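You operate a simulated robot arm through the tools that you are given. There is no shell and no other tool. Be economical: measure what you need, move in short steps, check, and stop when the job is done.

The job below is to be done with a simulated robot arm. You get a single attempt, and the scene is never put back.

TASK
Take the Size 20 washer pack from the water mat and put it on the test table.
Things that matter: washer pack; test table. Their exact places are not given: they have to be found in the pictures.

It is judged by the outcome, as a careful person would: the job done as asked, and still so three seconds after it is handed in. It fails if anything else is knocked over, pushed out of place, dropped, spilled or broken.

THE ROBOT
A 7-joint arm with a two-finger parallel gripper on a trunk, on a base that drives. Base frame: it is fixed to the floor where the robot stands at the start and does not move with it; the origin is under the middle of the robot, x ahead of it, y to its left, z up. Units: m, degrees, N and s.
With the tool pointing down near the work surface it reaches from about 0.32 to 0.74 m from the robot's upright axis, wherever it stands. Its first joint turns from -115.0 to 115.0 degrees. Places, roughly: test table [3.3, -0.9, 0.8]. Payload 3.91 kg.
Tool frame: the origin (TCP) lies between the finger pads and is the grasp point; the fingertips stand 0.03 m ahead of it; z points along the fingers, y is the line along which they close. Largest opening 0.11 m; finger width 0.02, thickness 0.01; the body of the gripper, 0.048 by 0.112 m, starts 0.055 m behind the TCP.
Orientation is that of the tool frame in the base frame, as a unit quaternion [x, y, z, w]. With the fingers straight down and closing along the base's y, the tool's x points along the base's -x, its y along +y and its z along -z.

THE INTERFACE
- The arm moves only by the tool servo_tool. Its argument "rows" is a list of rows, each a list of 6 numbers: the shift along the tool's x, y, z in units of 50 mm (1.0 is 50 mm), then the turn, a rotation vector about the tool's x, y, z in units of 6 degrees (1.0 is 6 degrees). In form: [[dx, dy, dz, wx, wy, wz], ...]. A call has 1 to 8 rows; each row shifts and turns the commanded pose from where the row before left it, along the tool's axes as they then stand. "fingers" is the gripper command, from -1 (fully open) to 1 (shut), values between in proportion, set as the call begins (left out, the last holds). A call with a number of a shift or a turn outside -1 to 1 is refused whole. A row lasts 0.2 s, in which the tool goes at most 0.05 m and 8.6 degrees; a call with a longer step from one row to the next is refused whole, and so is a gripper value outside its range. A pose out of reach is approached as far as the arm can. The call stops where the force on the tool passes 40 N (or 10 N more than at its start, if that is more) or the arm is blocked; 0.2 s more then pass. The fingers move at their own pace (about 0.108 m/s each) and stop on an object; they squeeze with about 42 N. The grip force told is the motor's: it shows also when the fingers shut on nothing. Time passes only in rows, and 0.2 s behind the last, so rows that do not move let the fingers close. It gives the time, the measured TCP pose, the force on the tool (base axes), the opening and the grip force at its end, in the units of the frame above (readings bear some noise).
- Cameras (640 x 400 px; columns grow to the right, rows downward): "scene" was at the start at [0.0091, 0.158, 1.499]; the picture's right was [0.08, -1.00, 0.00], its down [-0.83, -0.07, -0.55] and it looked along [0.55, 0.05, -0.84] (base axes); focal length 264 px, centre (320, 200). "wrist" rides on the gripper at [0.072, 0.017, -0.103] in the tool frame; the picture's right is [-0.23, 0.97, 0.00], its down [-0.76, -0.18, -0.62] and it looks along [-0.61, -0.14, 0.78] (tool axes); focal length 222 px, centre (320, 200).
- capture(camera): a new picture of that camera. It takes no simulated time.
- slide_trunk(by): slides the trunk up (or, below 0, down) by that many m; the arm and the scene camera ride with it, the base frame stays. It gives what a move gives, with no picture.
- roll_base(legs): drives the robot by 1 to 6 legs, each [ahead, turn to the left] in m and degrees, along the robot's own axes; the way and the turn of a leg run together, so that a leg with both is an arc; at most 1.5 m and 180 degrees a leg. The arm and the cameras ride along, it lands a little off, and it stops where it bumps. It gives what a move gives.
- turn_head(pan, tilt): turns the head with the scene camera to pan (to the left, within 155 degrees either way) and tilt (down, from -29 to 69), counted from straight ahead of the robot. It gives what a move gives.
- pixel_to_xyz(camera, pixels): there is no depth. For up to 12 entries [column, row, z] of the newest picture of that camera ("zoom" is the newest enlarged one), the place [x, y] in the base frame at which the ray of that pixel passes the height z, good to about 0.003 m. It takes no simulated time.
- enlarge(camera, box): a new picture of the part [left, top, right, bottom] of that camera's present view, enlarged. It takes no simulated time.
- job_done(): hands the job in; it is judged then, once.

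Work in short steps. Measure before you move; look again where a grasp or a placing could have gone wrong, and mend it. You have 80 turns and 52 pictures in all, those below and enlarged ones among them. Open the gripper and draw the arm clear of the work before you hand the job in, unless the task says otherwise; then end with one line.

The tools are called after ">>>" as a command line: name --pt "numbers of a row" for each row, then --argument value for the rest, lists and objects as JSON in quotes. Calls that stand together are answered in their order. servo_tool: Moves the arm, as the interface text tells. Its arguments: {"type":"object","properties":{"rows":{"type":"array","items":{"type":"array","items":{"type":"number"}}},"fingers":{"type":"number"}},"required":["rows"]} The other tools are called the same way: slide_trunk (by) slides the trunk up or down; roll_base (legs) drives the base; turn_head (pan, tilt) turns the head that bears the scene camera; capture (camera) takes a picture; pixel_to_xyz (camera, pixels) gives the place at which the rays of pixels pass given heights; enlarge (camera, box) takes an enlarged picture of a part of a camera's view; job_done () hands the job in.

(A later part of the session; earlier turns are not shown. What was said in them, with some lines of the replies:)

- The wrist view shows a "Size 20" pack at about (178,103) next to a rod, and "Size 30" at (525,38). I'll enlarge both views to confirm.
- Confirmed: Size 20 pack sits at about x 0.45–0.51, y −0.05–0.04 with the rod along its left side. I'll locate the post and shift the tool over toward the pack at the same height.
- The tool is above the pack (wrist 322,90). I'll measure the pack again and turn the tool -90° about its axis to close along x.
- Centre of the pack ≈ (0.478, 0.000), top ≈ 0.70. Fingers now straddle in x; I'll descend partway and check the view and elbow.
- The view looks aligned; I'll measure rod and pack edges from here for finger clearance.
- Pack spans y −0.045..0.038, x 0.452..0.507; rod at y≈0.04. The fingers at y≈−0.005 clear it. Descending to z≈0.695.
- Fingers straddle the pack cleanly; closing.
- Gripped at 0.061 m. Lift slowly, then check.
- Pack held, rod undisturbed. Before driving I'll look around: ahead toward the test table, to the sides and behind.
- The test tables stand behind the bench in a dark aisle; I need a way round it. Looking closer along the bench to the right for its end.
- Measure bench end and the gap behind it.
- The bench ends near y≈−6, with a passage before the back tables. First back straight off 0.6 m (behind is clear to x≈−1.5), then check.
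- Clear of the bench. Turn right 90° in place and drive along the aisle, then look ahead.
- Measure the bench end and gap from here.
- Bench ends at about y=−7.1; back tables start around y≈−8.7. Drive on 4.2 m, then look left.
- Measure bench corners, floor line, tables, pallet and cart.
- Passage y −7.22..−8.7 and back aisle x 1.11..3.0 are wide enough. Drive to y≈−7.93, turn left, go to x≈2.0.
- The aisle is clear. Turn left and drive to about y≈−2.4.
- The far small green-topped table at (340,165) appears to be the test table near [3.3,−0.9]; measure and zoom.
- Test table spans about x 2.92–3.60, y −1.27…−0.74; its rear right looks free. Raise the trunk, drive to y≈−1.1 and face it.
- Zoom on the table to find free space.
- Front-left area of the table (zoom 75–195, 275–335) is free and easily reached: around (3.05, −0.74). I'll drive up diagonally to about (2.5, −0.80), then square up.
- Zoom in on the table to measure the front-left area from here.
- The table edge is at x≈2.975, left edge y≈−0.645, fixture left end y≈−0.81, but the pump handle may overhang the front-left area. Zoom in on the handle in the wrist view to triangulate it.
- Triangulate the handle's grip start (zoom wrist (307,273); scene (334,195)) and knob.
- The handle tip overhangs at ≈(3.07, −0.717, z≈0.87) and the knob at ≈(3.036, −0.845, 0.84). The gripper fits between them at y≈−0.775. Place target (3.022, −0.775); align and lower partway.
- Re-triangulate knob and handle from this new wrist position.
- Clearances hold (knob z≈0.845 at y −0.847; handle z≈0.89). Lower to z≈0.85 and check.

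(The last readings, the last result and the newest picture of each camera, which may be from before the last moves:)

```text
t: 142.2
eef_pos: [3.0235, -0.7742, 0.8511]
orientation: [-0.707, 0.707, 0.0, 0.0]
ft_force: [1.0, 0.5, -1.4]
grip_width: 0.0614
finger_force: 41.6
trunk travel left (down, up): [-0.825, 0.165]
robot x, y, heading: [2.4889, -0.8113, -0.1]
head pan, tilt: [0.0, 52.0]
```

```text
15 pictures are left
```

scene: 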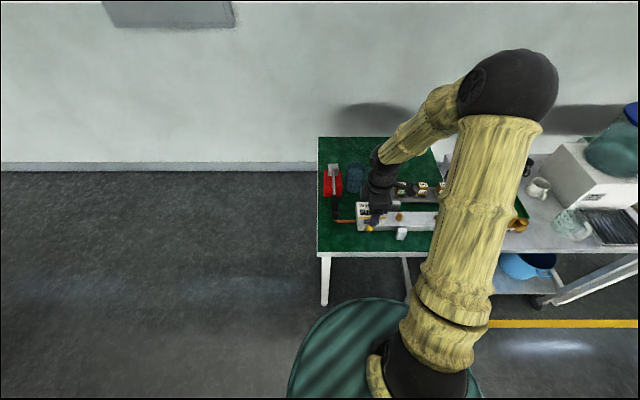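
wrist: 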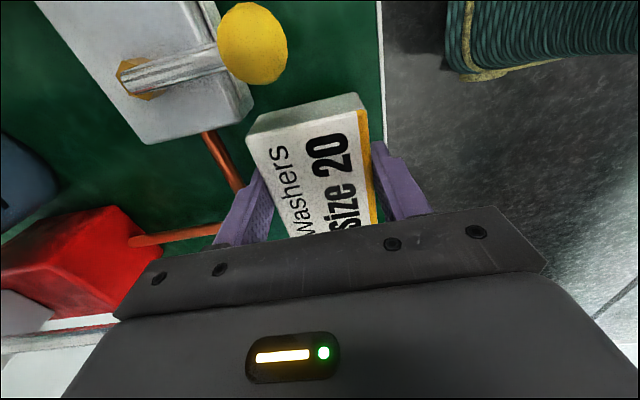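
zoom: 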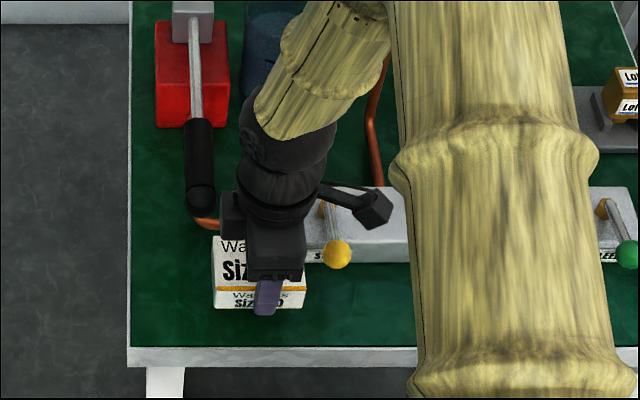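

Clear so far, but the hand's left side passes close to the pump handle tip. Shift 10 mm toward the edge (pack still well inside, edge x≈2.967) and 3 mm right, then lower 20 mm and look.

>>> servo_tool --pt "0.06 0.2 0 0 0 0" --pt "0 0 0.2 0 0 0" --pt "0 0 0.2 0 0 0"

>>> enlarge --camera "scene" --box '[325, 185, 389, 240]'

```text
t: 143.0
eef_pos: [3.0134, -0.7777, 0.8318]
orientation: [-0.707, 0.707, 0.0, 0.001]
ft_force: [0.8, -0.4, -1.5]
grip_width: 0.0615
finger_force: 41.7
trunk travel left (down, up): [-0.825, 0.165]
robot x, y, heading: [2.4866, -0.8104, -0.2]
head pan, tilt: [0.0, 52.0]
```

```text
7.27 times, centred on (357, 212) of scene
```

zoom: 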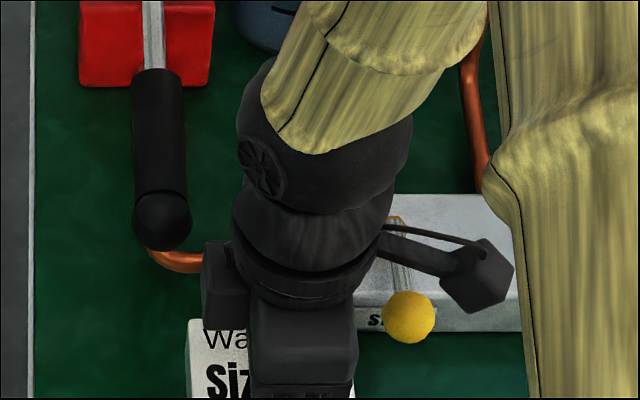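

The handle and knob are clear of the hand. Lower in small steps till contact.

>>> servo_tool --pt "0 0 0.15 0 0 0" --pt "0 0 0.15 0 0 0" --pt "0 0 0.1 0 0 0" --pt "0 0 0 0 0 0"

>>> servo_tool --pt "0 0 0.06 0 0 0" --pt "0 0 0.06 0 0 0" --pt "0 0 0 0 0 0"

>>> enlarge --camera "scene" --box '[315, 185, 411, 265]'

>>> capture --camera "wrist"

```text
t: 144.0
eef_pos: [3.0134, -0.7773, 0.8156]
orientation: [-0.707, 0.707, -0.002, 0.002]
ft_force: [-0.1, 0.7, 38.9]
grip_width: 0.0618
finger_force: 41.4
trunk travel left (down, up): [-0.825, 0.165]
robot x, y, heading: [2.4864, -0.8078, -0.1]
head pan, tilt: [0.0, 52.0]
```

```text
t: 144.7
eef_pos: [3.0113, -0.777, 0.8109]
orientation: [0.708, -0.707, 0.002, -0.002]
ft_force: [-10.1, -1.1, 28.7]
grip_width: 0.0617
finger_force: 42.1
trunk travel left (down, up): [-0.825, 0.165]
robot x, y, heading: [2.4852, -0.8099, -0.0]
head pan, tilt: [0.0, 52.0]
stopped in row 3: the force on the tool passed its limit (the readings are from after the stop); the commanded pose is now the measured one
```

```text
5.00 times, centred on (363, 225) of scene
```

zoom: 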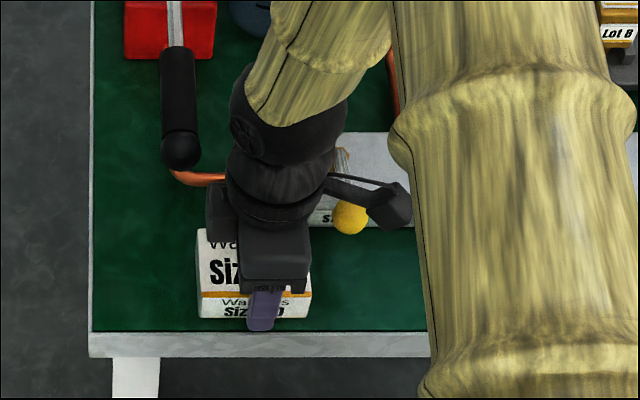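

```text
12 pictures are left
```

wrist: 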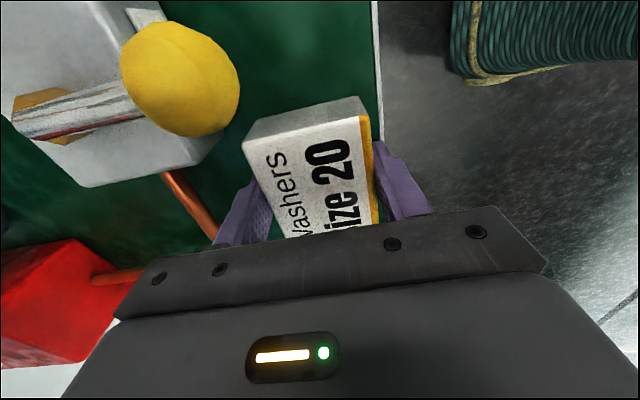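

Contact with the tabletop at TCP z≈0.812 (force 29–39 N); the pack is flat, ~15 mm inside the front edge. Relieve slightly and open partially (to ~0.08 m) to avoid the hose.

>>> servo_tool --pt "0 0 -0.04 0 0 0" --pt "0 0 0 0 0 0"

>>> servo_tool --pt "0 0 0 0 0 0" --pt "0 0 0 0 0 0" --pt "0 0 0 0 0 0" --fingers -0.42

>>> capture --camera "wrist"

```text
t: 145.3
eef_pos: [3.0128, -0.7782, 0.8107]
orientation: [-0.707, 0.707, -0.001, 0.001]
ft_force: [-11.5, -0.5, 12.5]
grip_width: 0.0614
finger_force: 42.3
trunk travel left (down, up): [-0.825, 0.165]
robot x, y, heading: [2.4861, -0.8092, 0.0]
head pan, tilt: [0.0, 52.0]
```

```text
t: 146.1
eef_pos: [3.0151, -0.7772, 0.8104]
orientation: [-0.707, 0.707, -0.003, 0.002]
ft_force: [7.5, -0.8, 7.8]
grip_width: 0.0747
finger_force: 0.1
trunk travel left (down, up): [-0.825, 0.165]
robot x, y, heading: [2.4864, -0.8106, -0.2]
head pan, tilt: [0.0, 52.0]
```

```text
11 pictures are left
```

wrist: 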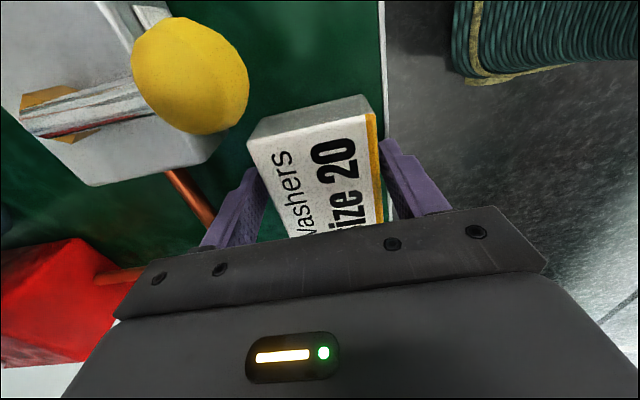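

Pack released (opening 0.075). Residual force suggests a fingertip touching the table; lift straight up gently.

>>> servo_tool --pt "0 0 -0.1 0 0 0" --pt "0 0 -0.15 0 0 0" --pt "0 0 -0.25 0 0 0" --pt "0 0 0 0 0 0"

>>> capture --camera "wrist"

```text
t: 147.1
eef_pos: [3.0143, -0.7801, 0.8351]
orientation: [0.708, -0.707, 0.001, -0.001]
ft_force: [0.2, -0.8, 0.0]
grip_width: 0.0782
finger_force: 0.0
trunk travel left (down, up): [-0.825, 0.165]
robot x, y, heading: [2.4836, -0.8092, 0.0]
head pan, tilt: [0.0, 52.0]
```

```text
10 pictures are left
```

wrist: 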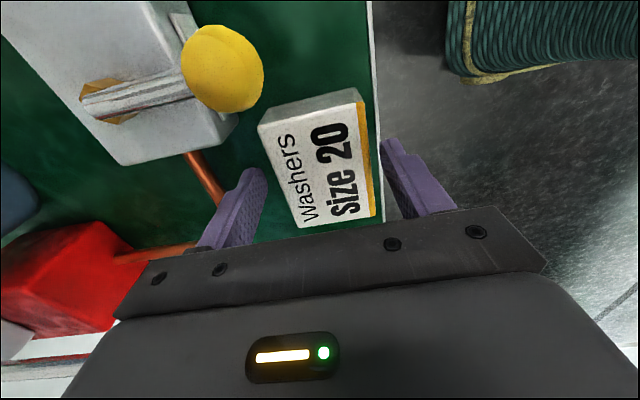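

The pack stays flat on the table. Lift clear, then retract toward the robot and inspect.

>>> servo_tool --pt "0 0 -0.5 0 0 0" --pt "0 0 -0.8 0 0 0" --pt "0 0 -0.8 0 0 0" --pt "0 0 -0.8 0 0 0" --pt "0 0 -0.8 0 0 0" --pt "0 0 -0.8 0 0 0"

>>> roll_base --legs '[[-0.35, 0]]'

>>> turn_head --pan 0 --tilt 42

>>> capture --camera "scene"

```text
t: 148.5
eef_pos: [3.0114, -0.7769, 1.0601]
orientation: [0.707, -0.707, 0.002, -0.002]
ft_force: [-0.4, 0.5, -0.2]
grip_width: 0.0782
finger_force: 0.0
trunk travel left (down, up): [-0.825, 0.165]
robot x, y, heading: [2.487, -0.8115, -0.1]
head pan, tilt: [0.0, 52.0]
```

```text
t: 150.8
eef_pos: [2.6633, -0.7759, 1.06]
orientation: [0.708, -0.706, 0.002, -0.001]
ft_force: [-0.3, 0.0, 0.2]
grip_width: 0.0782
finger_force: 0.0
trunk travel left (down, up): [-0.825, 0.165]
robot x, y, heading: [2.1354, -0.8099, 0.2]
head pan, tilt: [0.0, 52.0]
```

```text
t: 151.5
eef_pos: [2.6627, -0.7749, 1.0596]
orientation: [0.708, -0.706, 0.002, -0.001]
ft_force: [-0.2, 0.6, 0.6]
grip_width: 0.0782
finger_force: 0.1
trunk travel left (down, up): [-0.825, 0.165]
robot x, y, heading: [2.1384, -0.8098, 0.2]
head pan, tilt: [0.0, 42.0]
```

```text
9 pictures are left
```

scene: 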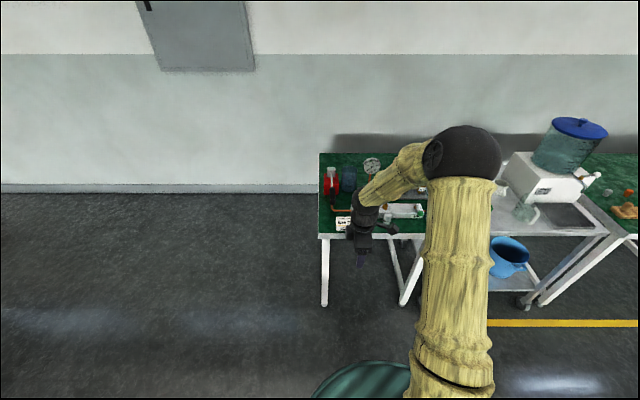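

Open the gripper fully here in free space and zoom in on the table to check.

>>> servo_tool --pt "0 0 0 0 0 0" --pt "0 0 0 0 0 0" --fingers -1

>>> enlarge --camera "scene" --box '[305, 145, 435, 250]'

```text
t: 152.1
eef_pos: [2.6627, -0.7764, 1.0587]
orientation: [0.708, -0.707, 0.001, -0.003]
ft_force: [-0.8, -0.4, 0.4]
grip_width: 0.1099
finger_force: 0.0
trunk travel left (down, up): [-0.825, 0.165]
robot x, y, heading: [2.1384, -0.809, -0.3]
head pan, tilt: [0.0, 42.0]
```

```text
3.81 times, centred on (370, 198) of scene
```

zoom: 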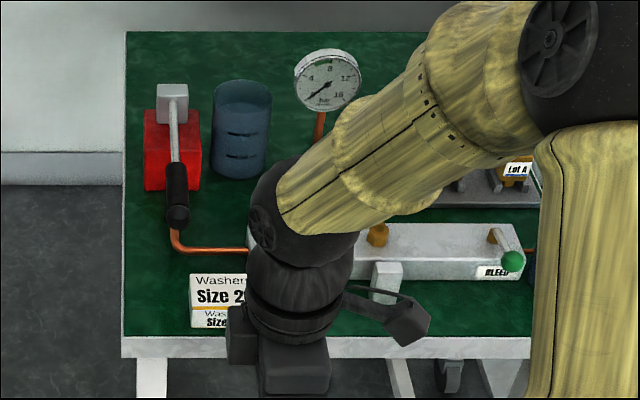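

The Size 20 pack lies flat on the test table, inside the front edge, with the pump, hose and fixture looking undisturbed. The arm is clear and the gripper is open, so I'm handing in.

>>> job_done

```text
The job is handed in.
```

The Size 20 washer pack is on the test table, flat and about 15 mm inside the front edge at the left. Nothing else appeared moved in the last pictures, though the arm hid part of the table.
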